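You operate a simulated robot arm through the tools that you are given. There is no shell and no other tool. Be economical: measure what you need, move in short steps, check, and stop when the job is done.

You run a simulated two-armed robot. Do the job below in one go: nothing can be reset, and whatever is moved stays where it is left.

## Task
Put one of the nut boxes from the red stand top on the red stand shelf. Put the test bottle from the near table top on the deck under the middle table. Put the blue spacer from the near table top on top of the grey can there and the yellow spacer on the white film pad there. Any order will do. Set down upright: test bottle.

The check looks at the end state, three seconds after you hand in, the way a careful person would. Anything else that was tipped, shoved, dropped, spilled or broken makes it a failure.

## Robot
Two 7-joint arms with two-finger parallel grippers on one trunk, on a base that drives. Base frame: it is fixed to the floor where the robot stands at the start and does not move with it; the origin is under the middle of the robot, x ahead of it, y to its left, z up. Units: mm, degrees, N and s.
The left shoulder is at the start at [70, 163, 1220], the right one opposite. With the tool pointing down near the work surface each hand reaches from about 400 to 880 mm from the robot's upright axis, wherever it stands, measured 20 degrees to its own side. Places, roughly: deck under the middle table [-5300, -300, 400]; film pad [-10750, -750, 1000]; grey can [-10500, 0, 1000]; red stand shelf [600, -100, 300]; spacer [-10500, -500, 1000]; test bottle (7x7x15 cm) [-9700, 0, 1000]. Payload 3.43 kg a hand.
The TCP of each hand is the grasp point between the finger pads, 34 mm short of the fingertips. In the tool frame z runs along the fingers and y along their closing line. The gripper opens to 128 mm. The fingers are 24 mm wide and 12 mm thick; the gripper's body (48 by 130 mm) begins 96 mm behind the TCP.
Orientation is that of the tool frame in the base frame, as a unit quaternion [x, y, z, w]. With the fingers straight down and closing along the base's y, the tool's x points along the base's -x, its y along +y and its z along -z.

## Interface
- The arms move only by the tool apply_moves. It takes "left_moves", "right_moves" or both (then of equal length, played together; a hand with none holds still); each is a list of rows, each a list of 7 numbers: the shift along the base's x, y, z in units of 25 mm (1.0 is 25 mm), then the turn, a rotation vector about the base's x, y, z in units of 8 degrees (1.0 is 8 degrees), then the closure, from 0 (fully open) to 1 (shut). In form: [[dx, dy, dz, wx, wy, wz, gripper], ...]. A call has 1 to 10 rows; each row shifts and turns the commanded pose from where the row before left it. A call with a number of a shift or a turn outside -1 to 1 is refused whole. A row lasts 0.2 s, in which the tool goes at most 50 mm and 8.6 degrees; a call with a longer step from one row to the next is refused whole, and so is a gripper value outside its range. Where a pose cannot be reached the arm comes as near as it can. A force on the tool above 40 N (or 10 N above the force at the start of the call, whichever is more), or a blocked arm, ends the call early, and 0.2 s more pass. The fingers move at their own pace (about 153 mm/s each) and stop on an object; they squeeze with about 36 N. The grip force told is the motor's: it shows also when the fingers shut on nothing. Time passes only in rows, and 0.2 s behind the last, so rows that do not move let the fingers close. It gives the time, the measured TCP pose, the force on the tool (base axes), the opening and the grip force at its end, in the units of the frame above (readings bear some noise), with the torque about the TCP (base axes, N m) and any sound that the robot's microphone picked up.
- Cameras (640 x 400 px; columns grow to the right, rows downward): "scene" is now at [131.9, -18.1, 1436.8]; the picture's right is [-0.23, -0.97, 0.00], its down [-0.66, 0.15, -0.74] and it looks along [0.72, -0.17, -0.68] (base axes); focal length 280 px, centre (320, 200). "left" rides on the left gripper at [76, 11, -160] in its tool frame; the picture's right is [-0.15, 0.99, 0.00], its down [-0.88, -0.13, -0.46] and it looks along [-0.45, -0.07, 0.89] (tool axes); focal length 234 px, centre (320, 200). "right" rides on the right gripper at [76, -11, -160] in its tool frame; the picture's right is [0.15, 0.99, 0.00], its down [-0.88, 0.13, -0.46] and it looks along [-0.45, 0.07, 0.89] (tool axes); focal length 234 px, centre (320, 200). There is no depth. A picture from a camera that has moved, and an enlarged one, comes with that camera's place and axes in the base frame and with its lens.
- grab_frame(camera): a new picture of that camera. The clock stands still meanwhile.
- move_column(by): slides the trunk up (or, below 0, down) by that many mm; the arms and the scene camera ride with it, the base frame stays. It gives what a move gives, with no picture.
- roll_base(legs): drives the robot by 1 to 6 legs, each [ahead, left, turn to the left] in mm, mm and degrees, along the robot's own axes; the way and the turn of a leg run together, so that a leg with both is an arc; at most 1500 mm and 180 degrees a leg. The arms and the cameras ride along, it lands a little off, and it stops where it bumps. It gives what a move gives.
- pan_tilt(pan, tilt): turns the head with the scene camera to pan (to the left, within 86 degrees either way) and tilt (down, from -29 to 69), counted from straight ahead of the robot. It gives what a move gives.
- enlarge(camera, box): a new picture of the part [left, top, right, bottom] of that camera's present view, enlarged. The clock stands still meanwhile.
- job_done(): hands the job in; it is judged then, once.

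Go step by step. Nothing tells you exact positions but the pictures and the camera data: compare them with the known pose of the tool, close in by small moves and look again before you grip or let go. The budget is 165 turns and 118 pictures, counting those below and the enlarged ones. Unless the task says otherwise, let go and move clear before handing in.

The tools are called after "Emit:" as a command line: name --argument value ..., lists and objects as JSON in quotes. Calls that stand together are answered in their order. apply_moves: Moves the arms, as the interface text tells. Its arguments: {"type":"object","properties":{"left_moves":{"type":"array"},"right_moves":{"type":"array"}},"required":[]} The other tools are called the same way: move_column (by) slides the trunk up or down; roll_base (legs) drives the base; pan_tilt (pan, tilt) turns the head that bears the scene camera; grab_frame (camera) takes a picture; enlarge (camera, box) takes an enlarged picture of a part of a camera's view; job_done () hands the job in.

At the start:

```text
clock: 0.0
left_ee_pos: [511.4, 100.4, 1226.1]
left_orientation: [-0.002, 1.0, 0.0, 0.0]
left_contact_force: [1.2, 0.6, -0.1]
left_wrist_torque: [0.0, -0.02, 0.04]
left_gripper_width: 127.9
left_gripper_force: 0.1
right_ee_pos: [437.9, -282.0, 1189.5]
right_orientation: [0.0, 1.0, 0.001, 0.0]
right_contact_force: [-0.1, -0.6, 0.1]
right_wrist_torque: [0.0, -0.01, -0.01]
right_gripper_width: 127.9
right_gripper_force: 0.1
trunk travel left (down, up): [-700.0, 240.0]
robot x, y, heading: [3.3, -1.9, -0.1]
head pan, tilt: [-13.2, 42.5]
```

scene: 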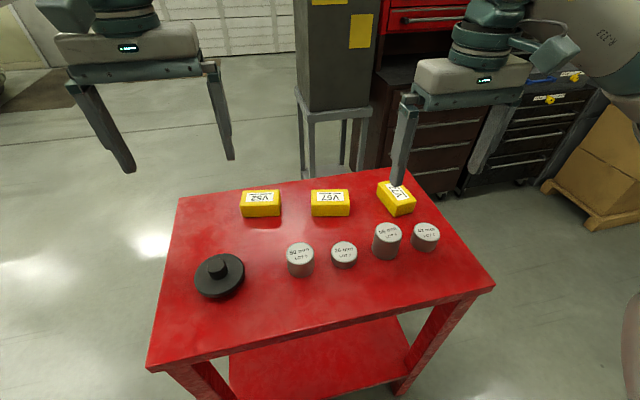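
right: 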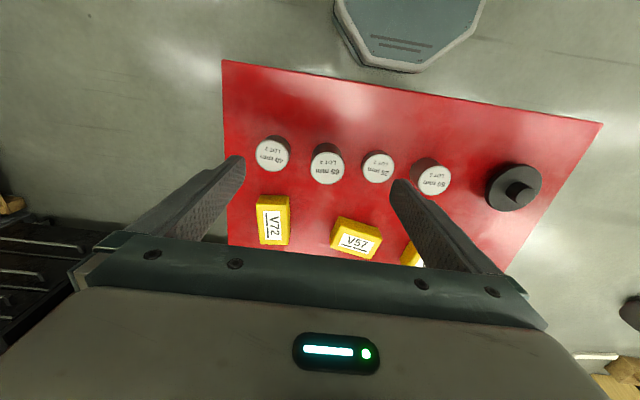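
left: 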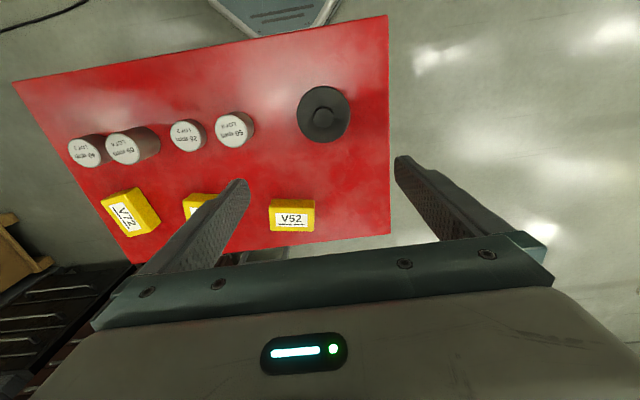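

The red stand holds three yellow nut boxes. I take V72 to be near (630, -346), with its long side along x. I'll bring the right hand over it, tilted slightly forward, and look again.

Emit:
apply_moves --right_moves '[[0.9, -0.32, -0.4, 0, -0.5, 0, 0], [0.9, -0.32, -0.4, 0, -0.5, 0, 0], [0.9, -0.32, -0.4, 0, -0.5, 0, 0], [0.9, -0.32, -0.4, 0, -0.5, 0, 0], [0.9, -0.32, -0.4, 0, -0.5, 0, 0], [0.9, -0.32, -0.4, 0, -0.5, 0, 0], [0.9, -0.32, -0.4, 0, -0.5, 0, 0], [0.9, -0.32, -0.4, 0, -0.5, 0, 0]]'

Emit:
grab_frame --camera "right"

Emit:
grab_frame --camera "scene"

```text
clock: 1.8
left_ee_pos: [511.0, 99.6, 1226.8]
left_orientation: [-0.001, 1.0, -0.001, 0.0]
left_contact_force: [-0.5, 0.2, 0.1]
left_wrist_torque: [0.02, -0.01, 0.01]
left_gripper_width: 128.2
left_gripper_force: 0.0
right_ee_pos: [618.1, -347.4, 1108.0]
right_orientation: [0.0, 0.961, -0.001, 0.276]
right_contact_force: [0.7, -0.8, 0.0]
right_wrist_torque: [0.0, 0.0, -0.03]
right_gripper_width: 128.0
right_gripper_force: 0.0
trunk travel left (down, up): [-700.0, 240.0]
robot x, y, heading: [-0.9, 2.7, 0.1]
head pan, tilt: [-13.2, 42.5]
```

```text
114 pictures are left
camera right: at [467.7, -357.3, 1203.2], right [-0.12, 0.99, -0.08], down [0.5, 0.13, 0.85], along [0.85, 0.07, -0.52], focal length 234 px, centre (320, 200)
```

right: 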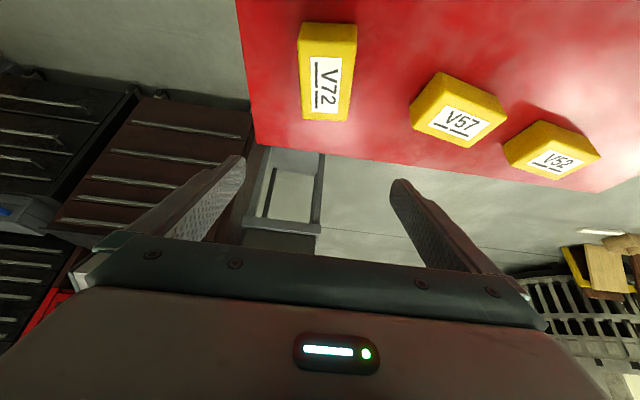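

```text
113 pictures are left
camera scene: at [132.2, -18.6, 1436.8], right [-0.23, -0.97, 0.0], down [-0.66, 0.16, -0.74], along [0.72, -0.17, -0.68], focal length 280 px, centre (320, 200)
```

scene: 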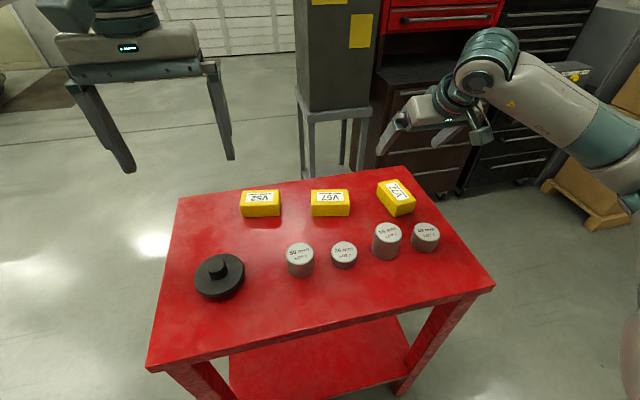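

V72's centre works out at about (637, -347), 97x60 mm, yawed about 6.5° and with its top near z 940. I'll line up and go down around it.

Emit:
apply_moves --right_moves '[[0.28, 0, -0.8, 0, 0, 0.4, 0], [0, 0, -0.8, 0, 0, 0.4, 0], [0, 0, -0.8, 0, 0, 0, 0], [0, 0, -0.8, 0, 0, 0, 0], [0, 0, -0.8, 0, 0, 0, 0], [0, 0, -0.8, 0, 0, 0, 0], [0, 0, -0.8, 0, 0, 0, 0], [0, 0, -0.8, 0, 0, 0, 0], [0, 0, -0.2, 0, 0, 0, 0]]'

Emit:
grab_frame --camera "right"

Emit:
enlarge --camera "scene" --box '[340, 80, 500, 280]'

```text
clock: 3.8
left_ee_pos: [511.7, 100.0, 1226.0]
left_orientation: [-0.002, 1.0, -0.001, 0.0]
left_contact_force: [0.3, 0.5, 0.5]
left_wrist_torque: [-0.03, -0.01, 0.02]
left_gripper_width: 128.1
left_gripper_force: 0.1
right_ee_pos: [623.3, -346.4, 942.6]
right_orientation: [-0.054, 0.96, 0.015, 0.276]
right_contact_force: [-0.8, 0.0, 0.6]
right_wrist_torque: [-0.03, -0.03, 0.0]
right_gripper_width: 127.9
right_gripper_force: 0.0
trunk travel left (down, up): [-700.0, 240.0]
robot x, y, heading: [-2.5, 1.9, -0.0]
head pan, tilt: [-13.2, 42.5]
```

```text
112 pictures are left
camera right: at [476.2, -373.1, 1038.5], right [-0.23, 0.97, -0.08], down [0.49, 0.19, 0.85], along [0.84, 0.16, -0.52], focal length 234 px, centre (320, 200)
```

right: 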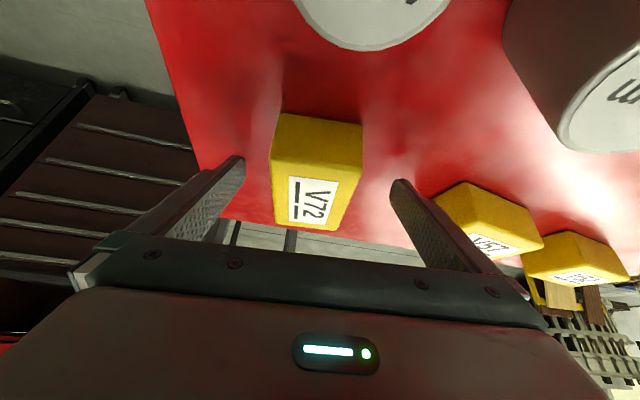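

```text
2.00 times, centred on (420, 180) of scene
camera zoom: at [131.9, -18.1, 1436.8], right [-0.23, -0.97, 0.0], down [-0.66, 0.15, -0.74], along [0.72, -0.17, -0.68], focal length 561 px, centre (120, 240)
```

zoom: 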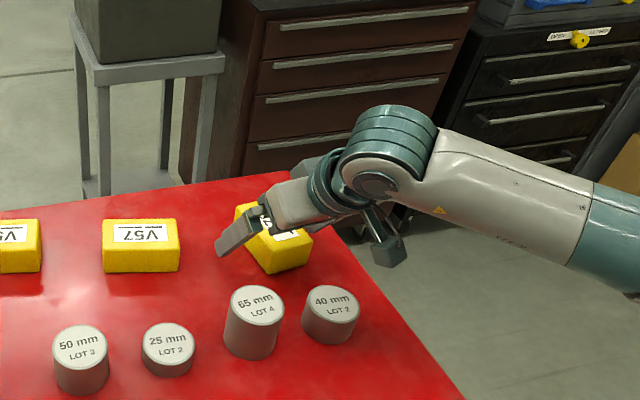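

The fingers straddle V72 and the yaw agrees. I'll nudge forward a little, close, and lift a bit.

Emit:
apply_moves --right_moves '[[0.3, -0.1, 0, 0, 0, 0, 0], [0, 0, 0, 0, 0, 0, 1], [0, 0, 0, 0, 0, 0, 1], [0, 0, 0, 0, 0, 0, 1], [0, 0, 0, 0, 0, 0, 1], [0, 0, 0.5, 0, 0, 0, 1], [0, 0, 1, 0, 0, 0, 1], [0, 0, 1, 0, 0, 0, 1], [0, 0, 1, 0, 0, 0, 1]]'

Emit:
grab_frame --camera "right"

```text
clock: 5.8
left_ee_pos: [511.6, 100.5, 1226.8]
left_orientation: [-0.001, 1.0, 0.0, 0.0]
left_contact_force: [-0.1, 0.2, 0.4]
left_wrist_torque: [0.01, 0.02, 0.02]
left_gripper_width: 128.0
left_gripper_force: 0.0
right_ee_pos: [633.6, -348.7, 1031.5]
right_orientation: [-0.054, 0.96, 0.016, 0.275]
right_contact_force: [-0.3, 0.4, -3.7]
right_wrist_torque: [0.0, 0.0, 0.0]
right_gripper_width: 61.9
right_gripper_force: 36.3
trunk travel left (down, up): [-700.0, 240.0]
robot x, y, heading: [-1.7, -1.9, -0.1]
head pan, tilt: [-13.2, 42.5]
```

```text
110 pictures are left
camera right: at [483.6, -374.9, 1126.3], right [-0.23, 0.97, -0.08], down [0.49, 0.19, 0.85], along [0.84, 0.16, -0.52], focal length 234 px, centre (320, 200)
```

right: 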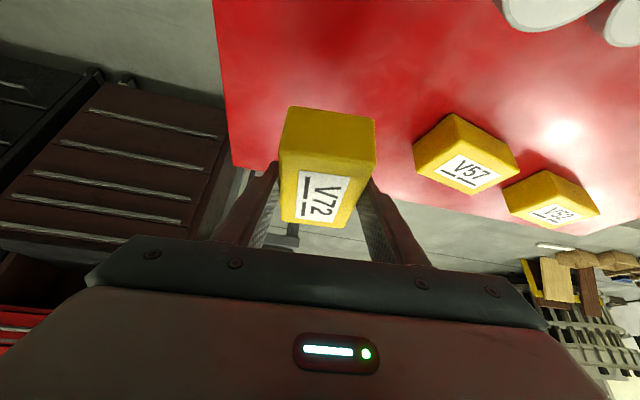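

V72 is held firmly (3.7 N). Before backing away from the stand I'll look to both sides.

Emit:
pan_tilt --pan 86 --tilt 15

Emit:
grab_frame --camera "scene"

Emit:
pan_tilt --pan -86 --tilt 15

Emit:
grab_frame --camera "scene"

```text
clock: 7.5
left_ee_pos: [512.1, 100.7, 1225.4]
left_orientation: [0.0, 1.0, 0.0, 0.0]
left_contact_force: [0.1, 0.1, 0.7]
left_wrist_torque: [-0.03, 0.02, -0.01]
left_gripper_width: 128.1
left_gripper_force: 0.0
right_ee_pos: [633.5, -348.3, 1030.3]
right_orientation: [-0.053, 0.96, 0.015, 0.275]
right_contact_force: [0.0, 0.4, -3.7]
right_wrist_torque: [0.0, -0.01, -0.01]
right_gripper_width: 61.8
right_gripper_force: 35.7
trunk travel left (down, up): [-700.0, 240.0]
robot x, y, heading: [-0.6, -2.0, -0.1]
head pan, tilt: [85.9, 15.0]
```

```text
109 pictures are left
camera scene: at [58.0, 93.8, 1480.1], right [1.0, -0.07, 0.0], down [-0.02, -0.26, -0.97], along [0.07, 0.96, -0.26], focal length 280 px, centre (320, 200)
```

scene: 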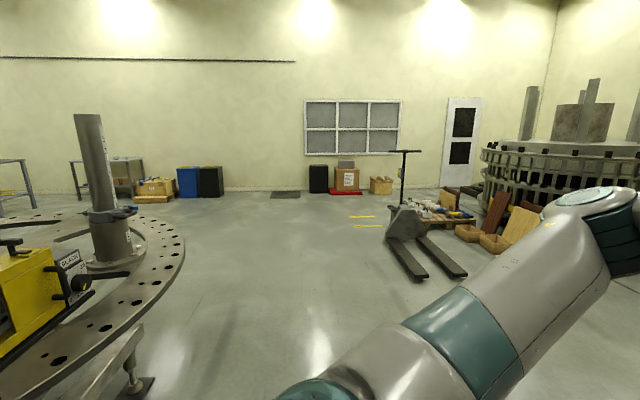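

```text
clock: 10.2
left_ee_pos: [513.6, 99.5, 1225.4]
left_orientation: [-0.002, 1.0, 0.0, 0.0]
left_contact_force: [0.0, 0.0, 0.4]
left_wrist_torque: [-0.01, -0.01, 0.0]
left_gripper_width: 128.3
left_gripper_force: 0.0
right_ee_pos: [633.2, -348.0, 1030.0]
right_orientation: [-0.054, 0.96, 0.016, 0.275]
right_contact_force: [0.3, -0.1, -3.7]
right_wrist_torque: [0.02, 0.02, 0.01]
right_gripper_width: 61.7
right_gripper_force: 35.5
trunk travel left (down, up): [-700.0, 240.0]
robot x, y, heading: [-1.8, -4.4, -0.1]
head pan, tilt: [-85.9, 15.0]
```

```text
108 pictures are left
camera scene: at [58.0, -92.5, 1480.1], right [-1.0, -0.07, 0.0], down [-0.02, 0.26, -0.97], along [0.07, -0.96, -0.26], focal length 280 px, centre (320, 200)
```

scene: 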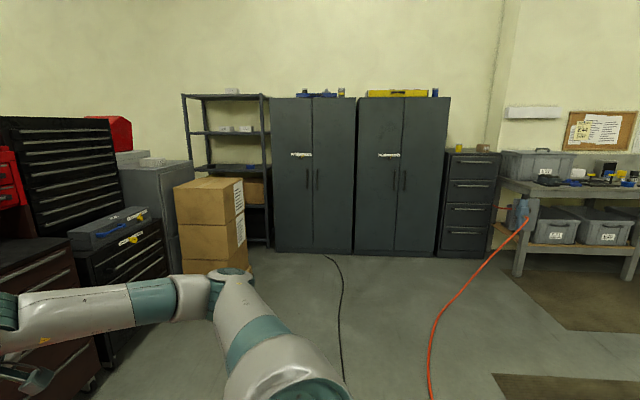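

The right side is clear nearby, but a large ring table stands behind to the left. I'll check it steeply before backing, and tuck the left arm.

Emit:
apply_moves --left_moves '[[-0.75, 0.9, 0, 0, 0, 0, 0], [-0.75, 0.9, 0, 0, 0, 0, 0], [-0.75, 0.9, 0, 0, 0, 0, 0], [-0.75, 0.9, 0, 0, 0, 0, 0], [-0.75, 0.9, 0, 0, 0, 0, 0], [-0.75, 0.9, 0, 0, 0, 0, 0]]'

Emit:
pan_tilt --pan 86 --tilt 50

Emit:
grab_frame --camera "scene"

```text
clock: 11.6
left_ee_pos: [397.1, 236.4, 1226.2]
left_orientation: [-0.001, 1.0, -0.001, 0.0]
left_contact_force: [-0.4, 0.1, -0.5]
left_wrist_torque: [-0.01, -0.01, 0.02]
left_gripper_width: 128.2
left_gripper_force: 0.0
right_ee_pos: [632.1, -348.1, 1031.8]
right_orientation: [-0.054, 0.96, 0.016, 0.275]
right_contact_force: [0.6, 0.9, -3.2]
right_wrist_torque: [-0.07, 0.02, -0.02]
right_gripper_width: 62.0
right_gripper_force: 36.4
trunk travel left (down, up): [-700.0, 240.0]
robot x, y, heading: [-0.9, 1.9, -0.2]
head pan, tilt: [-85.9, 15.0]
```

```text
clock: 14.2
left_ee_pos: [398.8, 234.8, 1225.2]
left_orientation: [-0.001, 1.0, 0.0, 0.0]
left_contact_force: [-0.2, 0.5, 0.5]
left_wrist_torque: [0.02, 0.02, 0.0]
left_gripper_width: 128.3
left_gripper_force: 0.0
right_ee_pos: [632.7, -348.3, 1030.5]
right_orientation: [-0.054, 0.96, 0.016, 0.275]
right_contact_force: [0.8, -0.1, -3.2]
right_wrist_torque: [-0.01, 0.03, 0.01]
right_gripper_width: 62.1
right_gripper_force: 36.0
trunk travel left (down, up): [-700.0, 240.0]
robot x, y, heading: [0.4, 3.6, -0.1]
head pan, tilt: [85.9, 50.0]
```

```text
107 pictures are left
camera scene: at [56.7, 77.6, 1426.4], right [1.0, -0.07, 0.0], down [-0.05, -0.76, -0.64], along [0.05, 0.64, -0.77], focal length 280 px, centre (320, 200)
```

scene: 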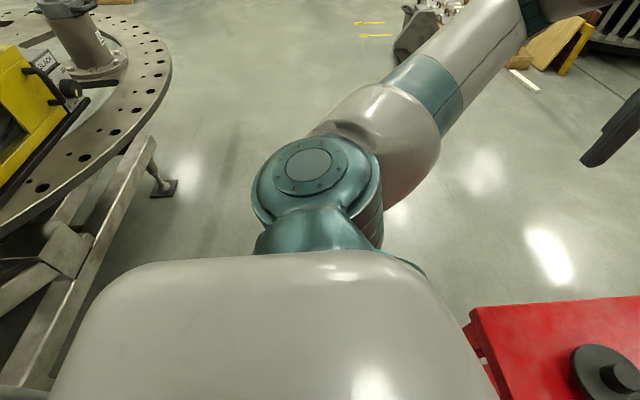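

There's a beam structure about 0.9 m behind, so I'll back away only a little. I'll raise and draw in the right hand first, then back 300 mm.

Emit:
apply_moves --right_moves '[[0, 0, 1, 0, 0, 0, 1], [0, 0, 1, 0, 0, 0, 1], [-1, 0, 0, 0, 0, 0, 1], [-1, 0, 0, 0, 0, 0, 1], [-1, 0, 0, 0, 0, 0, 1], [-1, 0, 0, 0, 0, 0, 1], [-1, 0, 0, 0, 0, 0, 1], [-1, 0, 0, 0, 0, 0, 1]]'

Emit:
roll_base --legs '[[-300, 0, 0]]'

Emit:
pan_tilt --pan -10 --tilt 45

Emit:
grab_frame --camera "scene"

```text
clock: 15.9
left_ee_pos: [397.6, 236.6, 1226.0]
left_orientation: [-0.001, 1.0, 0.0, 0.0]
left_contact_force: [0.3, 0.0, 0.5]
left_wrist_torque: [-0.02, -0.06, 0.02]
left_gripper_width: 128.2
left_gripper_force: 0.0
right_ee_pos: [483.0, -349.0, 1081.2]
right_orientation: [-0.054, 0.96, 0.017, 0.275]
right_contact_force: [0.0, -0.2, -2.8]
right_wrist_torque: [0.02, 0.02, 0.02]
right_gripper_width: 62.0
right_gripper_force: 36.1
trunk travel left (down, up): [-700.0, 240.0]
robot x, y, heading: [-1.7, -2.6, 0.0]
head pan, tilt: [85.9, 50.0]
```

```text
clock: 18.0
left_ee_pos: [99.5, 233.9, 1225.1]
left_orientation: [0.0, 1.0, 0.0, -0.001]
left_contact_force: [-0.6, -0.8, 0.0]
left_wrist_torque: [-0.01, 0.04, 0.01]
left_gripper_width: 128.0
left_gripper_force: 0.1
right_ee_pos: [183.7, -348.1, 1082.4]
right_orientation: [-0.053, 0.96, 0.015, 0.275]
right_contact_force: [0.5, 1.1, -4.4]
right_wrist_torque: [0.0, 0.05, -0.01]
right_gripper_width: 61.8
right_gripper_force: 36.1
trunk travel left (down, up): [-700.0, 240.0]
robot x, y, heading: [-297.7, 1.2, -0.2]
head pan, tilt: [85.9, 50.0]
```

```text
clock: 19.7
left_ee_pos: [99.6, 236.2, 1226.7]
left_orientation: [0.0, 1.0, 0.0, 0.0]
left_contact_force: [-0.7, 0.4, 0.7]
left_wrist_torque: [0.01, 0.0, -0.02]
left_gripper_width: 127.8
left_gripper_force: 0.0
right_ee_pos: [182.8, -349.1, 1081.8]
right_orientation: [-0.053, 0.96, 0.015, 0.275]
right_contact_force: [0.0, -0.1, -3.2]
right_wrist_torque: [-0.01, 0.04, 0.01]
right_gripper_width: 61.8
right_gripper_force: 36.1
trunk travel left (down, up): [-700.0, 240.0]
robot x, y, heading: [-299.1, 2.0, 0.0]
head pan, tilt: [-10.0, 45.0]
```

```text
106 pictures are left
camera scene: at [-168.4, -13.3, 1433.2], right [-0.17, -0.98, 0.0], down [-0.7, 0.12, -0.71], along [0.7, -0.12, -0.71], focal length 280 px, centre (320, 200)
```

scene: 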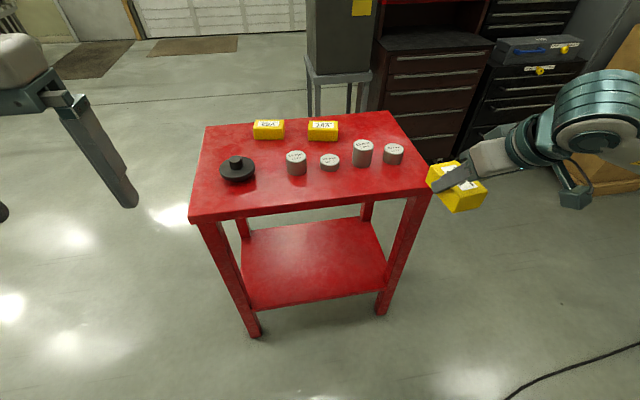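

The shelf front edge is at about x 365, z 300, with the tabletop well above it. I'll shift the hand left, lower the column, and look.

Emit:
apply_moves --right_moves '[[0, 1, 0, 0, 0, 0, 1], [0, 1, 0, 0, 0, 0, 1], [0, 1, 0, 0, 0, 0, 1], [0, 1, 0, 0, 0, 0, 1], [0, 1, 0, 0, 0, 0, 1], [0, 1, 0, 0, 0, 0, 1]]'

Emit:
move_column --by -640

Emit:
pan_tilt --pan -10 --tilt 30

Emit:
grab_frame --camera "scene"

Emit:
grab_frame --camera "right"

```text
clock: 21.1
left_ee_pos: [101.0, 236.3, 1225.7]
left_orientation: [0.0, 1.0, -0.001, -0.001]
left_contact_force: [-0.4, 0.1, -0.4]
left_wrist_torque: [-0.03, 0.02, 0.03]
left_gripper_width: 128.0
left_gripper_force: 0.0
right_ee_pos: [199.4, -198.7, 1084.1]
right_orientation: [-0.053, 0.96, 0.014, 0.275]
right_contact_force: [0.2, 0.7, -2.9]
right_wrist_torque: [0.0, 0.07, -0.02]
right_gripper_width: 61.7
right_gripper_force: 36.0
right hand out of reach, approached as far as the arm can: row 2, 3, 4
trunk travel left (down, up): [-700.0, 240.0]
robot x, y, heading: [-301.7, -0.2, -0.1]
head pan, tilt: [-10.0, 45.0]
```

```text
refused: -640 is not a number from -400 to 400
```

```text
clock: 21.9
left_ee_pos: [98.6, 234.8, 1224.8]
left_orientation: [0.0, 1.0, 0.0, 0.0]
left_contact_force: [0.1, -1.0, 0.4]
left_wrist_torque: [-0.02, 0.0, 0.01]
left_gripper_width: 127.8
left_gripper_force: 0.1
right_ee_pos: [199.7, -201.3, 1085.4]
right_orientation: [-0.053, 0.96, 0.016, 0.275]
right_contact_force: [-0.1, 0.1, -3.7]
right_wrist_torque: [0.03, 0.01, -0.01]
right_gripper_width: 61.8
right_gripper_force: 36.3
trunk travel left (down, up): [-700.0, 240.0]
robot x, y, heading: [-300.7, -2.3, -0.0]
head pan, tilt: [-10.0, 30.0]
```

```text
105 pictures are left
camera scene: at [-159.4, -15.2, 1455.8], right [-0.17, -0.98, 0.0], down [-0.49, 0.09, -0.87], along [0.85, -0.15, -0.5], focal length 280 px, centre (320, 200)
```

scene: 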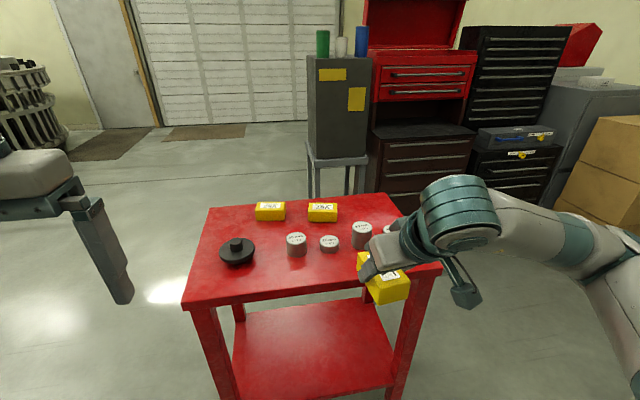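

```text
104 pictures are left
camera right: at [50.6, -227.7, 1179.3], right [-0.23, 0.97, -0.08], down [0.49, 0.18, 0.85], along [0.84, 0.16, -0.52], focal length 234 px, centre (320, 200)
```

right: 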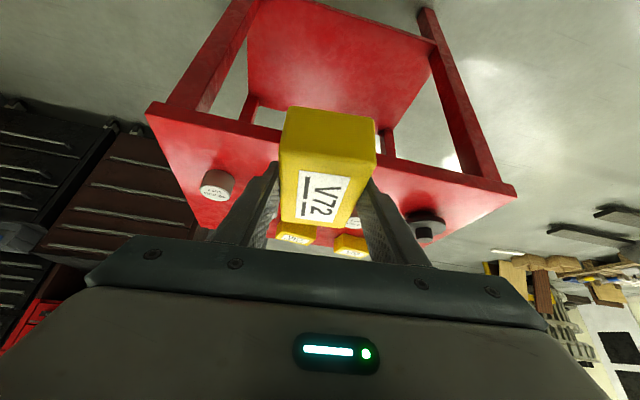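

The arm reached the inner limit of its range, which does no harm. Now I lower the column in two steps and look.

Emit:
move_column --by -340

Emit:
move_column --by -300

Emit:
grab_frame --camera "right"

Emit:
grab_frame --camera "scene"

```text
clock: 25.2
left_ee_pos: [99.1, 235.1, 886.0]
left_orientation: [0.0, 1.0, 0.0, 0.0]
left_contact_force: [-0.5, 0.0, -0.2]
left_wrist_torque: [0.01, -0.02, 0.0]
left_gripper_width: 127.6
left_gripper_force: 0.0
right_ee_pos: [199.6, -201.1, 743.5]
right_orientation: [-0.052, 0.96, 0.015, 0.275]
right_contact_force: [-0.1, 0.1, -3.3]
right_wrist_torque: [-0.05, 0.0, 0.02]
right_gripper_width: 61.7
right_gripper_force: 36.0
trunk travel left (down, up): [-360.0, 580.0]
robot x, y, heading: [-297.9, -0.8, 0.0]
head pan, tilt: [-10.0, 30.0]
```

```text
clock: 28.2
left_ee_pos: [98.8, 235.5, 586.7]
left_orientation: [0.0, 1.0, -0.001, 0.0]
left_contact_force: [-0.1, 0.5, -0.3]
left_wrist_torque: [0.01, -0.01, -0.01]
left_gripper_width: 128.0
left_gripper_force: 0.0
right_ee_pos: [198.8, -201.4, 444.2]
right_orientation: [-0.053, 0.96, 0.015, 0.275]
right_contact_force: [0.6, -0.2, -2.5]
right_wrist_torque: [0.01, 0.05, -0.01]
right_gripper_width: 61.9
right_gripper_force: 36.2
trunk travel left (down, up): [-60.0, 880.0]
robot x, y, heading: [-296.8, -2.7, -0.0]
head pan, tilt: [-10.0, 30.0]
```

```text
103 pictures are left
camera right: at [50.3, -227.2, 539.4], right [-0.23, 0.97, -0.08], down [0.49, 0.19, 0.85], along [0.84, 0.16, -0.52], focal length 234 px, centre (320, 200)
```

right: 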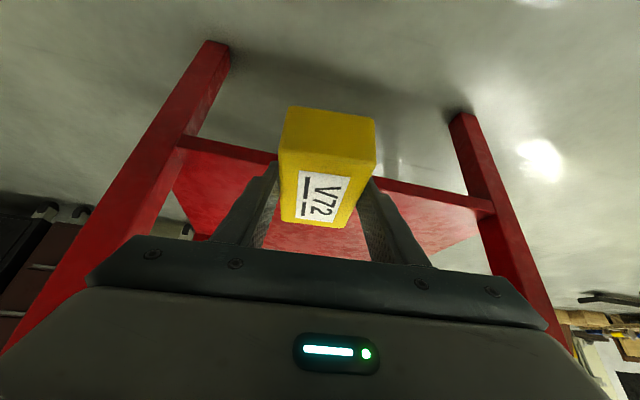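

```text
102 pictures are left
camera scene: at [-159.6, -14.7, 815.9], right [-0.17, -0.98, 0.0], down [-0.49, 0.09, -0.87], along [0.85, -0.15, -0.5], focal length 280 px, centre (320, 200)
```

scene: 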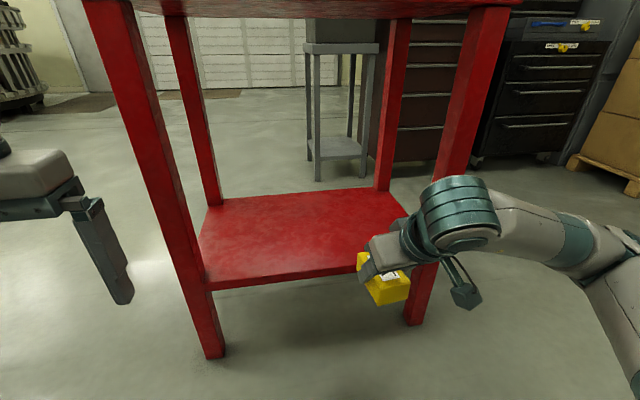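

Legs stand at about x 360 and the shelf is somewhere around z 270–300. I'll roll forward a little, then extend the arm in over the shelf.

Emit:
roll_base --legs '[[130, 0, 0]]'

Emit:
apply_moves --right_moves '[[1, 0, 0, 0, 0, 0, 1], [1, 0, 0, 0, 0, 0, 1], [1, 0, 0, 0, 0, 0, 1], [1, 0, 0, 0, 0, 0, 1]]'

Emit:
grab_frame --camera "scene"

Emit:
grab_frame --camera "right"

```text
clock: 29.5
left_ee_pos: [227.5, 236.4, 585.3]
left_orientation: [0.0, 1.0, 0.0, 0.0]
left_contact_force: [0.1, 0.8, 0.1]
left_wrist_torque: [0.0, -0.03, 0.02]
left_gripper_width: 128.0
left_gripper_force: 0.1
right_ee_pos: [327.3, -199.9, 442.9]
right_orientation: [-0.052, 0.96, 0.015, 0.274]
right_contact_force: [1.2, 0.0, -3.4]
right_wrist_torque: [0.01, 0.02, 0.01]
right_gripper_width: 61.8
right_gripper_force: 36.3
trunk travel left (down, up): [-60.0, 880.0]
robot x, y, heading: [-169.9, -1.9, -0.0]
head pan, tilt: [-10.0, 30.0]
```

```text
clock: 30.5
left_ee_pos: [227.8, 234.5, 587.2]
left_orientation: [-0.001, 1.0, 0.0, 0.0]
left_contact_force: [0.8, -0.1, 0.7]
left_wrist_torque: [-0.01, -0.02, -0.01]
left_gripper_width: 128.0
left_gripper_force: 0.1
right_ee_pos: [427.8, -200.7, 444.4]
right_orientation: [-0.054, 0.96, 0.015, 0.274]
right_contact_force: [0.4, 0.7, -4.2]
right_wrist_torque: [-0.01, 0.02, 0.0]
right_gripper_width: 61.7
right_gripper_force: 35.8
trunk travel left (down, up): [-60.0, 880.0]
robot x, y, heading: [-169.2, 1.6, 0.1]
head pan, tilt: [-10.0, 30.0]
```

```text
101 pictures are left
camera scene: at [-30.7, -14.7, 815.8], right [-0.17, -0.98, 0.0], down [-0.49, 0.09, -0.87], along [0.85, -0.15, -0.5], focal length 280 px, centre (320, 200)
```

scene: 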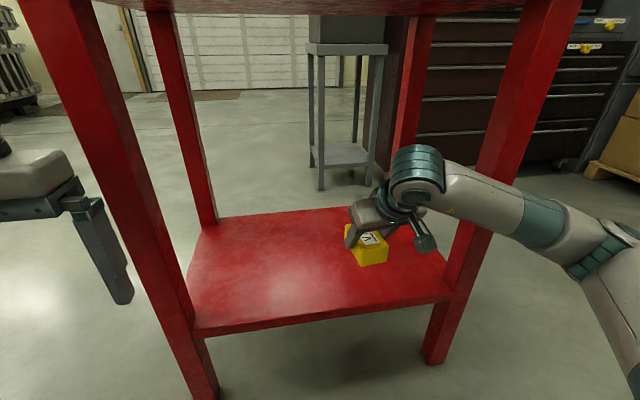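

```text
100 pictures are left
camera right: at [279.7, -227.2, 539.3], right [-0.23, 0.97, -0.08], down [0.49, 0.19, 0.85], along [0.84, 0.16, -0.52], focal length 234 px, centre (320, 200)
```

right: 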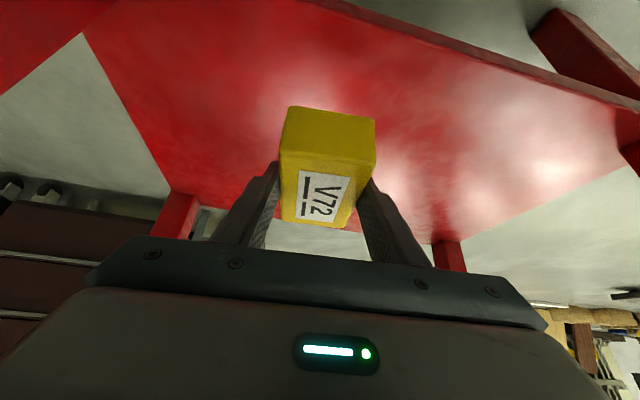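

The box is over the shelf and the arm clears the legs. I'll go slightly farther in and down 75 mm.

Emit:
apply_moves --right_moves '[[0.8, 0, -0.5, 0, 0, 0, 1], [0.8, 0, -0.5, 0, 0, 0, 1], [0, 0, -1, 0, 0, 0, 1], [0, 0, -1, 0, 0, 0, 1]]'

Emit:
grab_frame --camera "scene"

Emit:
grab_frame --camera "right"

```text
clock: 31.5
left_ee_pos: [228.3, 235.9, 585.2]
left_orientation: [0.0, 1.0, 0.0, 0.0]
left_contact_force: [-0.6, -0.5, 0.1]
left_wrist_torque: [0.03, -0.01, -0.02]
left_gripper_width: 128.2
left_gripper_force: 0.0
right_ee_pos: [468.4, -200.6, 368.7]
right_orientation: [-0.054, 0.96, 0.016, 0.274]
right_contact_force: [0.4, 0.7, -3.5]
right_wrist_torque: [-0.03, 0.01, 0.02]
right_gripper_width: 61.7
right_gripper_force: 35.8
trunk travel left (down, up): [-60.0, 880.0]
robot x, y, heading: [-168.8, -0.4, -0.2]
head pan, tilt: [-10.0, 30.0]
```

```text
99 pictures are left
camera scene: at [-30.7, -14.7, 815.9], right [-0.17, -0.98, 0.0], down [-0.49, 0.09, -0.87], along [0.85, -0.15, -0.5], focal length 280 px, centre (320, 200)
```

scene: 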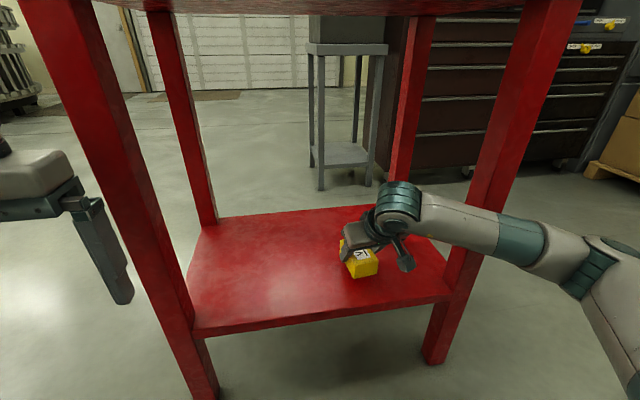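

```text
98 pictures are left
camera right: at [319.5, -227.6, 464.1], right [-0.23, 0.97, -0.08], down [0.49, 0.19, 0.85], along [0.84, 0.16, -0.52], focal length 234 px, centre (320, 200)
```

right: 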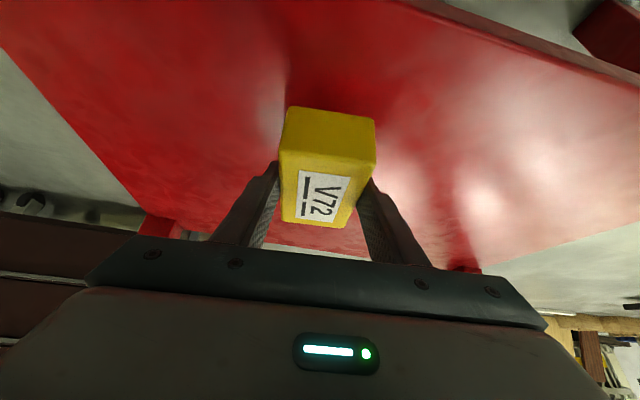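

Box bottom is about z 326, so I'll creep down until the force reading shows contact.

Emit:
apply_moves --right_moves '[[0, 0, -0.3, 0, 0, 0, 1], [0, 0, -0.3, 0, 0, 0, 1], [0, 0, -0.2, 0, 0, 0, 1], [0, 0, 0, 0, 0, 0, 1]]'

Emit:
apply_moves --right_moves '[[0, 0, -0.1, 0, 0, 0, 1], [0, 0, -0.1, 0, 0, 0, 1]]'

Emit:
grab_frame --camera "right"

```text
clock: 32.5
left_ee_pos: [227.0, 236.0, 585.9]
left_orientation: [0.001, 1.0, 0.0, 0.0]
left_contact_force: [-0.9, -0.6, 0.2]
left_wrist_torque: [-0.02, -0.03, 0.03]
left_gripper_width: 128.2
left_gripper_force: 0.3
right_ee_pos: [467.6, -201.5, 349.2]
right_orientation: [-0.055, 0.96, 0.015, 0.274]
right_contact_force: [-0.2, -0.1, -3.4]
right_wrist_torque: [-0.02, 0.02, -0.02]
right_gripper_width: 61.7
right_gripper_force: 36.0
trunk travel left (down, up): [-60.0, 880.0]
robot x, y, heading: [-171.0, 2.1, 0.1]
head pan, tilt: [-10.0, 30.0]
```

```text
clock: 33.1
left_ee_pos: [227.3, 234.9, 585.4]
left_orientation: [-0.002, 1.0, -0.001, 0.0]
left_contact_force: [0.0, 0.0, 1.5]
left_wrist_torque: [0.02, 0.01, -0.01]
left_gripper_width: 127.9
left_gripper_force: 0.0
right_ee_pos: [467.7, -200.0, 344.2]
right_orientation: [-0.053, 0.96, 0.015, 0.274]
right_contact_force: [0.2, -0.4, -3.8]
right_wrist_torque: [-0.04, 0.02, -0.01]
right_gripper_width: 61.9
right_gripper_force: 35.8
trunk travel left (down, up): [-60.0, 880.0]
robot x, y, heading: [-172.4, -0.3, -0.0]
head pan, tilt: [-10.0, 30.0]
```

```text
97 pictures are left
camera right: at [319.2, -227.1, 439.3], right [-0.23, 0.97, -0.08], down [0.49, 0.19, 0.85], along [0.84, 0.16, -0.52], focal length 234 px, centre (320, 200)
```

right: 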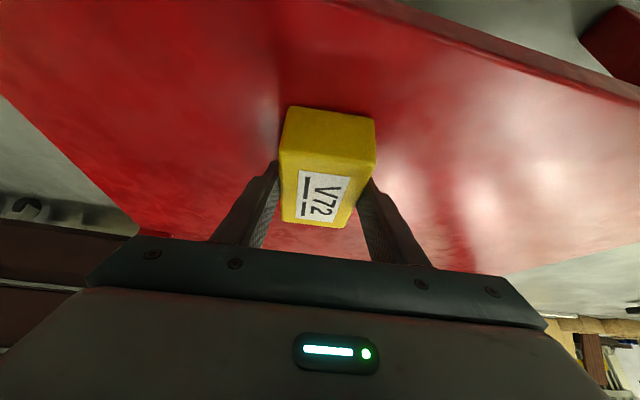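

No contact yet. I'll keep lowering in small steps.

Emit:
apply_moves --right_moves '[[0, 0, -0.12, 0, 0, 0, 1], [0, 0, -0.12, 0, 0, 0, 1], [0, 0, -0.08, 0, 0, 0, 1]]'

Emit:
enlarge --camera "scene" --box '[280, 160, 480, 320]'

```text
clock: 33.9
left_ee_pos: [225.4, 235.7, 586.7]
left_orientation: [0.0, 1.0, -0.001, 0.001]
left_contact_force: [-0.3, 0.4, -0.9]
left_wrist_torque: [0.0, 0.01, 0.01]
left_gripper_width: 128.1
left_gripper_force: 0.1
right_ee_pos: [469.5, -201.1, 340.2]
right_orientation: [-0.054, 0.959, 0.016, 0.279]
right_contact_force: [-1.8, -0.7, 29.2]
right_wrist_torque: [-0.08, -0.06, -0.01]
right_gripper_width: 61.2
right_gripper_force: 36.6
trunk travel left (down, up): [-60.0, 880.0]
robot x, y, heading: [-169.1, -1.3, 0.0]
head pan, tilt: [-10.0, 30.0]
```

```text
2.50 times, centred on (380, 240) of scene
camera zoom: at [-33.0, -14.1, 816.7], right [-0.17, -0.98, 0.0], down [-0.49, 0.09, -0.87], along [0.85, -0.15, -0.5], focal length 701 px, centre (170, 100)
```

zoom: 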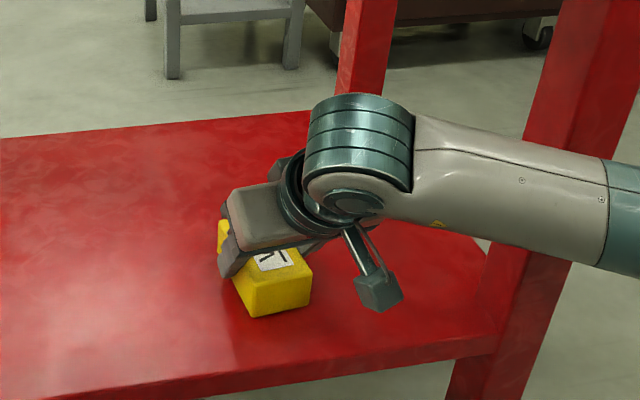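

It touched at z about 340 with 29 N. I'll ease up 3 mm, open, and withdraw up and back.

Emit:
apply_moves --right_moves '[[0, 0, 0.12, 0, 0, 0, 1], [0, 0, 0, 0, 0, 0, 0.4], [0, 0, 0, 0, 0, 0, 0], [0, 0, 0, 0, 0, 0, 0], [-0.5, 0, 0.8, 0, 0, 0, 0], [-0.5, 0, 0.8, 0, 0, 0, 0], [-0.5, 0, 0.8, 0, 0, 0, 0], [-0.9, 0, 0.5, 0, 0, 0, 0], [-1, 0, 0, 0, 0, 0, 0]]'

Emit:
grab_frame --camera "right"

Emit:
grab_frame --camera "scene"

```text
clock: 35.9
left_ee_pos: [227.9, 235.9, 584.7]
left_orientation: [-0.001, 1.0, 0.0, 0.0]
left_contact_force: [-0.1, -0.1, -0.6]
left_wrist_torque: [0.02, 0.02, 0.03]
left_gripper_width: 127.9
left_gripper_force: 0.1
right_ee_pos: [382.8, -201.7, 412.9]
right_orientation: [-0.054, 0.96, 0.015, 0.274]
right_contact_force: [-0.3, 0.0, 0.3]
right_wrist_torque: [0.01, 0.0, -0.01]
right_gripper_width: 127.9
right_gripper_force: 0.1
trunk travel left (down, up): [-60.0, 880.0]
robot x, y, heading: [-172.5, -2.8, 0.1]
head pan, tilt: [-10.0, 30.0]
```

```text
95 pictures are left
camera right: at [233.6, -227.0, 507.2], right [-0.23, 0.97, -0.08], down [0.49, 0.19, 0.85], along [0.84, 0.16, -0.52], focal length 234 px, centre (320, 200)
```

right: 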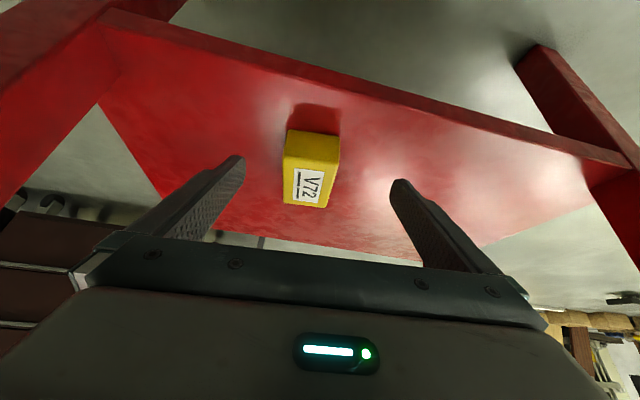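

```text
94 pictures are left
camera scene: at [-31.0, -14.6, 815.9], right [-0.17, -0.98, 0.0], down [-0.49, 0.09, -0.87], along [0.85, -0.15, -0.5], focal length 280 px, centre (320, 200)
```

scene: 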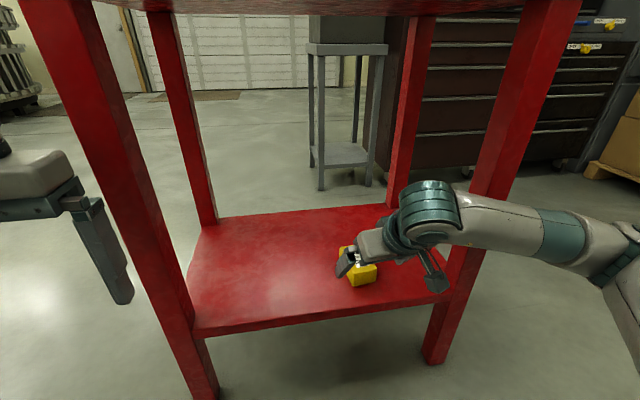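

The box sits flat on the shelf. I'll retreat, raise the column, and look to the right for the way round.

Emit:
apply_moves --right_moves '[[-1, 0, 0.2, 0, 0, 0, 0], [-1, 0, 0.2, 0, 0, 0, 0], [-0.5, 0, 0, 0, 0, 0, 0]]'

Emit:
roll_base --legs '[[-160, 0, 0]]'

Emit:
move_column --by 400

Emit:
move_column --by 240

Emit:
pan_tilt --pan -86 --tilt 30

Emit:
grab_frame --camera "scene"

```text
clock: 36.7
left_ee_pos: [228.1, 235.8, 586.3]
left_orientation: [0.0, 1.0, 0.0, 0.001]
left_contact_force: [0.5, 0.0, 0.2]
left_wrist_torque: [0.01, 0.0, -0.02]
left_gripper_width: 127.7
left_gripper_force: 0.0
right_ee_pos: [330.0, -200.4, 423.3]
right_orientation: [-0.053, 0.96, 0.015, 0.274]
right_contact_force: [1.3, 0.6, 0.1]
right_wrist_torque: [0.01, 0.03, -0.02]
right_gripper_width: 127.8
right_gripper_force: 0.0
right hand out of reach, approached as far as the arm can: row 3
trunk travel left (down, up): [-60.0, 880.0]
robot x, y, heading: [-172.3, -3.0, -0.0]
head pan, tilt: [-10.0, 30.0]
```

```text
clock: 38.1
left_ee_pos: [67.2, 237.2, 584.4]
left_orientation: [0.0, 1.0, 0.001, 0.001]
left_contact_force: [-0.1, -0.1, 0.3]
left_wrist_torque: [0.02, -0.02, 0.01]
left_gripper_width: 127.9
left_gripper_force: 0.1
right_ee_pos: [172.0, -200.1, 423.7]
right_orientation: [-0.054, 0.96, 0.015, 0.274]
right_contact_force: [0.0, 0.3, 0.3]
right_wrist_torque: [0.0, 0.01, -0.01]
right_gripper_width: 127.9
right_gripper_force: 0.1
trunk travel left (down, up): [-60.0, 880.0]
robot x, y, heading: [-329.1, -0.7, 0.0]
head pan, tilt: [-10.0, 30.0]
```

```text
clock: 41.9
left_ee_pos: [69.0, 235.6, 986.3]
left_orientation: [0.0, 1.0, 0.0, 0.001]
left_contact_force: [0.0, -0.3, -0.8]
left_wrist_torque: [-0.04, -0.01, -0.01]
left_gripper_width: 128.1
left_gripper_force: 0.0
right_ee_pos: [171.7, -199.2, 823.3]
right_orientation: [-0.055, 0.96, 0.016, 0.274]
right_contact_force: [-1.4, 0.5, -0.5]
right_wrist_torque: [-0.04, 0.01, 0.01]
right_gripper_width: 128.1
right_gripper_force: 0.0
trunk travel left (down, up): [-460.0, 480.0]
robot x, y, heading: [-328.8, 3.7, -0.1]
head pan, tilt: [-10.0, 30.0]
```

```text
clock: 44.4
left_ee_pos: [69.8, 235.8, 1225.4]
left_orientation: [-0.001, 1.0, 0.001, -0.001]
left_contact_force: [0.0, 0.1, -0.4]
left_wrist_torque: [0.01, -0.02, 0.0]
left_gripper_width: 127.9
left_gripper_force: 0.0
right_ee_pos: [172.6, -199.8, 1064.1]
right_orientation: [-0.054, 0.96, 0.015, 0.274]
right_contact_force: [0.1, 0.2, 0.0]
right_wrist_torque: [0.0, -0.03, -0.02]
right_gripper_width: 128.0
right_gripper_force: 0.1
trunk travel left (down, up): [-700.0, 240.0]
robot x, y, heading: [-325.6, 2.5, 0.2]
head pan, tilt: [-10.0, 30.0]
```

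```text
clock: 45.9
left_ee_pos: [68.8, 235.1, 1226.4]
left_orientation: [-0.001, 1.0, -0.001, -0.001]
left_contact_force: [0.6, 0.5, 0.3]
left_wrist_torque: [0.02, 0.02, -0.02]
left_gripper_width: 128.1
left_gripper_force: 0.1
right_ee_pos: [172.3, -198.6, 1064.2]
right_orientation: [-0.055, 0.96, 0.016, 0.273]
right_contact_force: [-0.5, -1.1, -0.5]
right_wrist_torque: [-0.03, 0.0, 0.01]
right_gripper_width: 128.0
right_gripper_force: 0.0
trunk travel left (down, up): [-700.0, 240.0]
robot x, y, heading: [-329.1, -2.4, 0.1]
head pan, tilt: [-85.9, 30.0]
```

```text
93 pictures are left
camera scene: at [-272.4, -89.1, 1455.9], right [-1.0, -0.07, 0.0], down [-0.04, 0.5, -0.87], along [0.06, -0.86, -0.5], focal length 280 px, centre (320, 200)
```

scene: 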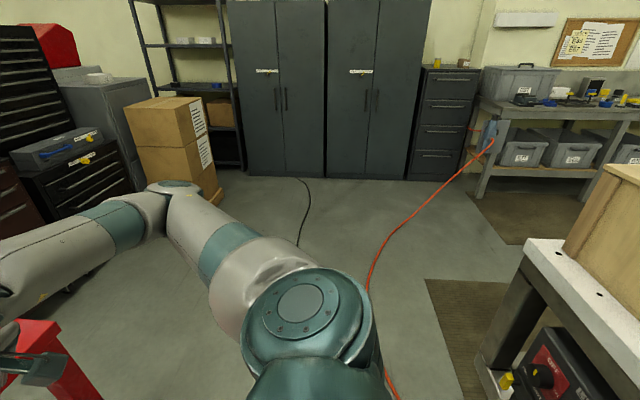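

A white bench stands behind me at x < -885, ending at y ≈ -840, and the aisle beyond it looks about 2 m wide. I'll strafe right into the aisle, turn round, and look down it.

Emit:
roll_base --legs '[[60, 0, 0], [0, -1500, 0], [0, -150, 0], [0, 0, 180]]'

Emit:
pan_tilt --pan 0 --tilt 15

Emit:
grab_frame --camera "scene"

```text
clock: 62.3
left_ee_pos: [-655.9, -1898.7, 1226.0]
left_orientation: [1.0, 0.017, -0.001, 0.001]
left_contact_force: [-0.1, -0.1, 0.2]
left_wrist_torque: [-0.03, 0.01, -0.01]
left_gripper_width: 127.9
left_gripper_force: 0.0
right_ee_pos: [-771.7, -1466.1, 1064.2]
right_orientation: [0.959, 0.069, -0.273, 0.019]
right_contact_force: [0.1, 0.6, 0.3]
right_wrist_torque: [0.01, 0.01, 0.01]
right_gripper_width: 128.2
right_gripper_force: 0.1
trunk travel left (down, up): [-700.0, 240.0]
robot x, y, heading: [-263.4, -1651.8, -178.1]
head pan, tilt: [-85.9, 30.0]
```

```text
clock: 63.9
left_ee_pos: [-654.8, -1897.1, 1226.2]
left_orientation: [1.0, 0.017, 0.0, 0.0]
left_contact_force: [-0.3, -0.5, 0.0]
left_wrist_torque: [0.02, 0.01, 0.02]
left_gripper_width: 128.0
left_gripper_force: 0.0
right_ee_pos: [-771.5, -1467.0, 1062.6]
right_orientation: [0.959, 0.069, -0.273, 0.019]
right_contact_force: [0.3, -1.0, 0.2]
right_wrist_torque: [0.0, -0.03, -0.03]
right_gripper_width: 127.8
right_gripper_force: 0.1
trunk travel left (down, up): [-700.0, 240.0]
robot x, y, heading: [-264.2, -1645.8, -178.0]
head pan, tilt: [0.0, 15.0]
```

```text
92 pictures are left
camera scene: at [-407.5, -1654.0, 1480.1], right [-0.03, 1.0, 0.0], down [0.26, 0.01, -0.97], along [-0.97, -0.03, -0.26], focal length 280 px, centre (320, 200)
```

scene: 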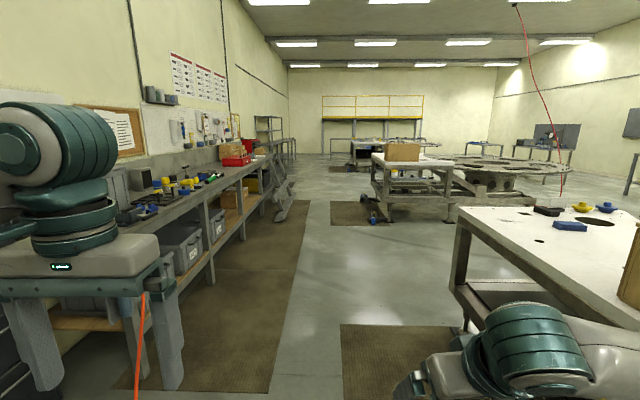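

A clear aisle runs along y ≈ -1650 between the wall bench and the tables. I'll straighten the heading and drive down it in part, then look.

Emit:
roll_base --legs '[[300, 0, -2], [1500, 0, 0], [1300, 0, 0]]'

Emit:
grab_frame --camera "scene"

```text
clock: 79.0
left_ee_pos: [-3754.2, -1891.9, 1225.6]
left_orientation: [1.0, 0.003, 0.0, 0.0]
left_contact_force: [0.8, 0.0, -0.8]
left_wrist_torque: [0.0, -0.01, -0.01]
left_gripper_width: 128.0
left_gripper_force: 0.0
right_ee_pos: [-3857.5, -1456.8, 1063.4]
right_orientation: [0.96, 0.054, -0.273, 0.016]
right_contact_force: [0.4, 0.0, -0.1]
right_wrist_torque: [0.01, 0.02, 0.0]
right_gripper_width: 127.9
right_gripper_force: 0.0
trunk travel left (down, up): [-700.0, 240.0]
robot x, y, heading: [-3357.5, -1657.4, -179.9]
head pan, tilt: [0.0, 15.0]
```

```text
91 pictures are left
camera scene: at [-3499.5, -1654.8, 1480.1], right [0.0, 1.0, 0.0], down [0.26, 0.0, -0.97], along [-0.97, 0.0, -0.26], focal length 280 px, centre (320, 200)
```

scene: 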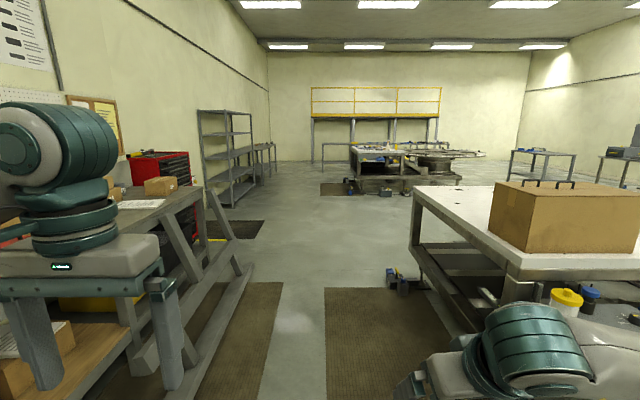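

The middle table spans x ≈ -4500 to -6000 with its front edge at y ≈ -830, and its lower deck is visible. The aisle stays clear, so I'll drive on toward the near table.

Emit:
roll_base --legs '[[1500, 0, 0], [1500, 0, 0], [1500, 0, 0]]'

Emit:
grab_frame --camera "scene"

```text
clock: 100.6
left_ee_pos: [-8265.6, -1888.3, 1226.1]
left_orientation: [1.0, 0.003, 0.0, 0.001]
left_contact_force: [-0.2, 0.1, 0.0]
left_wrist_torque: [0.04, 0.02, -0.02]
left_gripper_width: 127.9
left_gripper_force: 0.0
right_ee_pos: [-8371.4, -1452.2, 1063.1]
right_orientation: [0.96, 0.056, -0.274, 0.015]
right_contact_force: [0.1, -0.2, -0.7]
right_wrist_torque: [0.02, -0.01, 0.0]
right_gripper_width: 128.2
right_gripper_force: 0.0
trunk travel left (down, up): [-700.0, 240.0]
robot x, y, heading: [-7870.2, -1652.4, -179.6]
head pan, tilt: [0.0, 15.0]
```

```text
90 pictures are left
camera scene: at [-8012.2, -1650.2, 1480.1], right [-0.01, 1.0, 0.0], down [0.26, 0.0, -0.97], along [-0.97, -0.01, -0.26], focal length 280 px, centre (320, 200)
```

scene: 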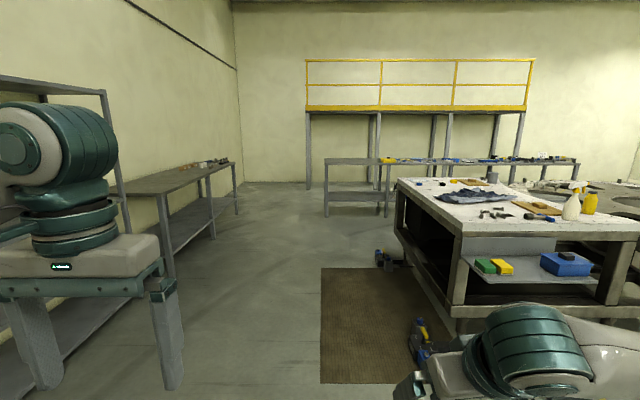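

The near table spans x ≈ -9500 to -11030, with its front edge at y ≈ -860. Small objects stand on the floor at its front corners. I'll drive in front of it, turn to face it, and look.

Emit:
roll_base --legs '[[1500, 0, 0], [1000, 0, 0], [0, 0, -90]]'

Emit:
pan_tilt --pan 0 --tilt 25

Emit:
grab_frame --camera "scene"

```text
clock: 116.6
left_ee_pos: [-10582.3, -1252.0, 1227.1]
left_orientation: [-0.705, 0.71, 0.0, 0.0]
left_contact_force: [0.5, -0.3, -0.1]
left_wrist_torque: [-0.02, 0.0, -0.02]
left_gripper_width: 128.0
left_gripper_force: 0.1
right_ee_pos: [-10147.6, -1151.4, 1065.4]
right_orientation: [0.714, -0.644, -0.205, -0.183]
right_contact_force: [0.8, -0.2, 0.4]
right_wrist_torque: [-0.01, -0.02, 0.01]
right_gripper_width: 127.8
right_gripper_force: 0.1
trunk travel left (down, up): [-700.0, 240.0]
robot x, y, heading: [-10353.7, -1649.2, 89.4]
head pan, tilt: [0.0, 15.0]
```

```text
clock: 117.3
left_ee_pos: [-10583.7, -1241.5, 1223.0]
left_orientation: [-0.705, 0.71, -0.003, -0.004]
left_contact_force: [1.0, 0.8, -0.2]
left_wrist_torque: [0.02, 0.01, 0.02]
left_gripper_width: 127.9
left_gripper_force: 0.1
right_ee_pos: [-10146.7, -1143.6, 1060.5]
right_orientation: [0.715, -0.645, -0.2, -0.181]
right_contact_force: [0.1, -0.2, 0.0]
right_wrist_torque: [0.01, -0.03, 0.0]
right_gripper_width: 127.9
right_gripper_force: 0.1
trunk travel left (down, up): [-700.0, 240.0]
robot x, y, heading: [-10352.1, -1649.8, 89.5]
head pan, tilt: [0.0, 25.0]
```

```text
89 pictures are left
camera scene: at [-10349.9, -1520.4, 1466.6], right [1.0, -0.01, 0.0], down [0.0, -0.41, -0.91], along [0.01, 0.91, -0.41], focal length 280 px, centre (320, 200)
```

scene: 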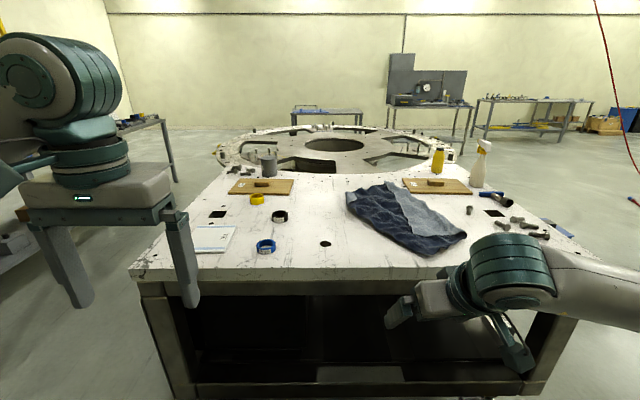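

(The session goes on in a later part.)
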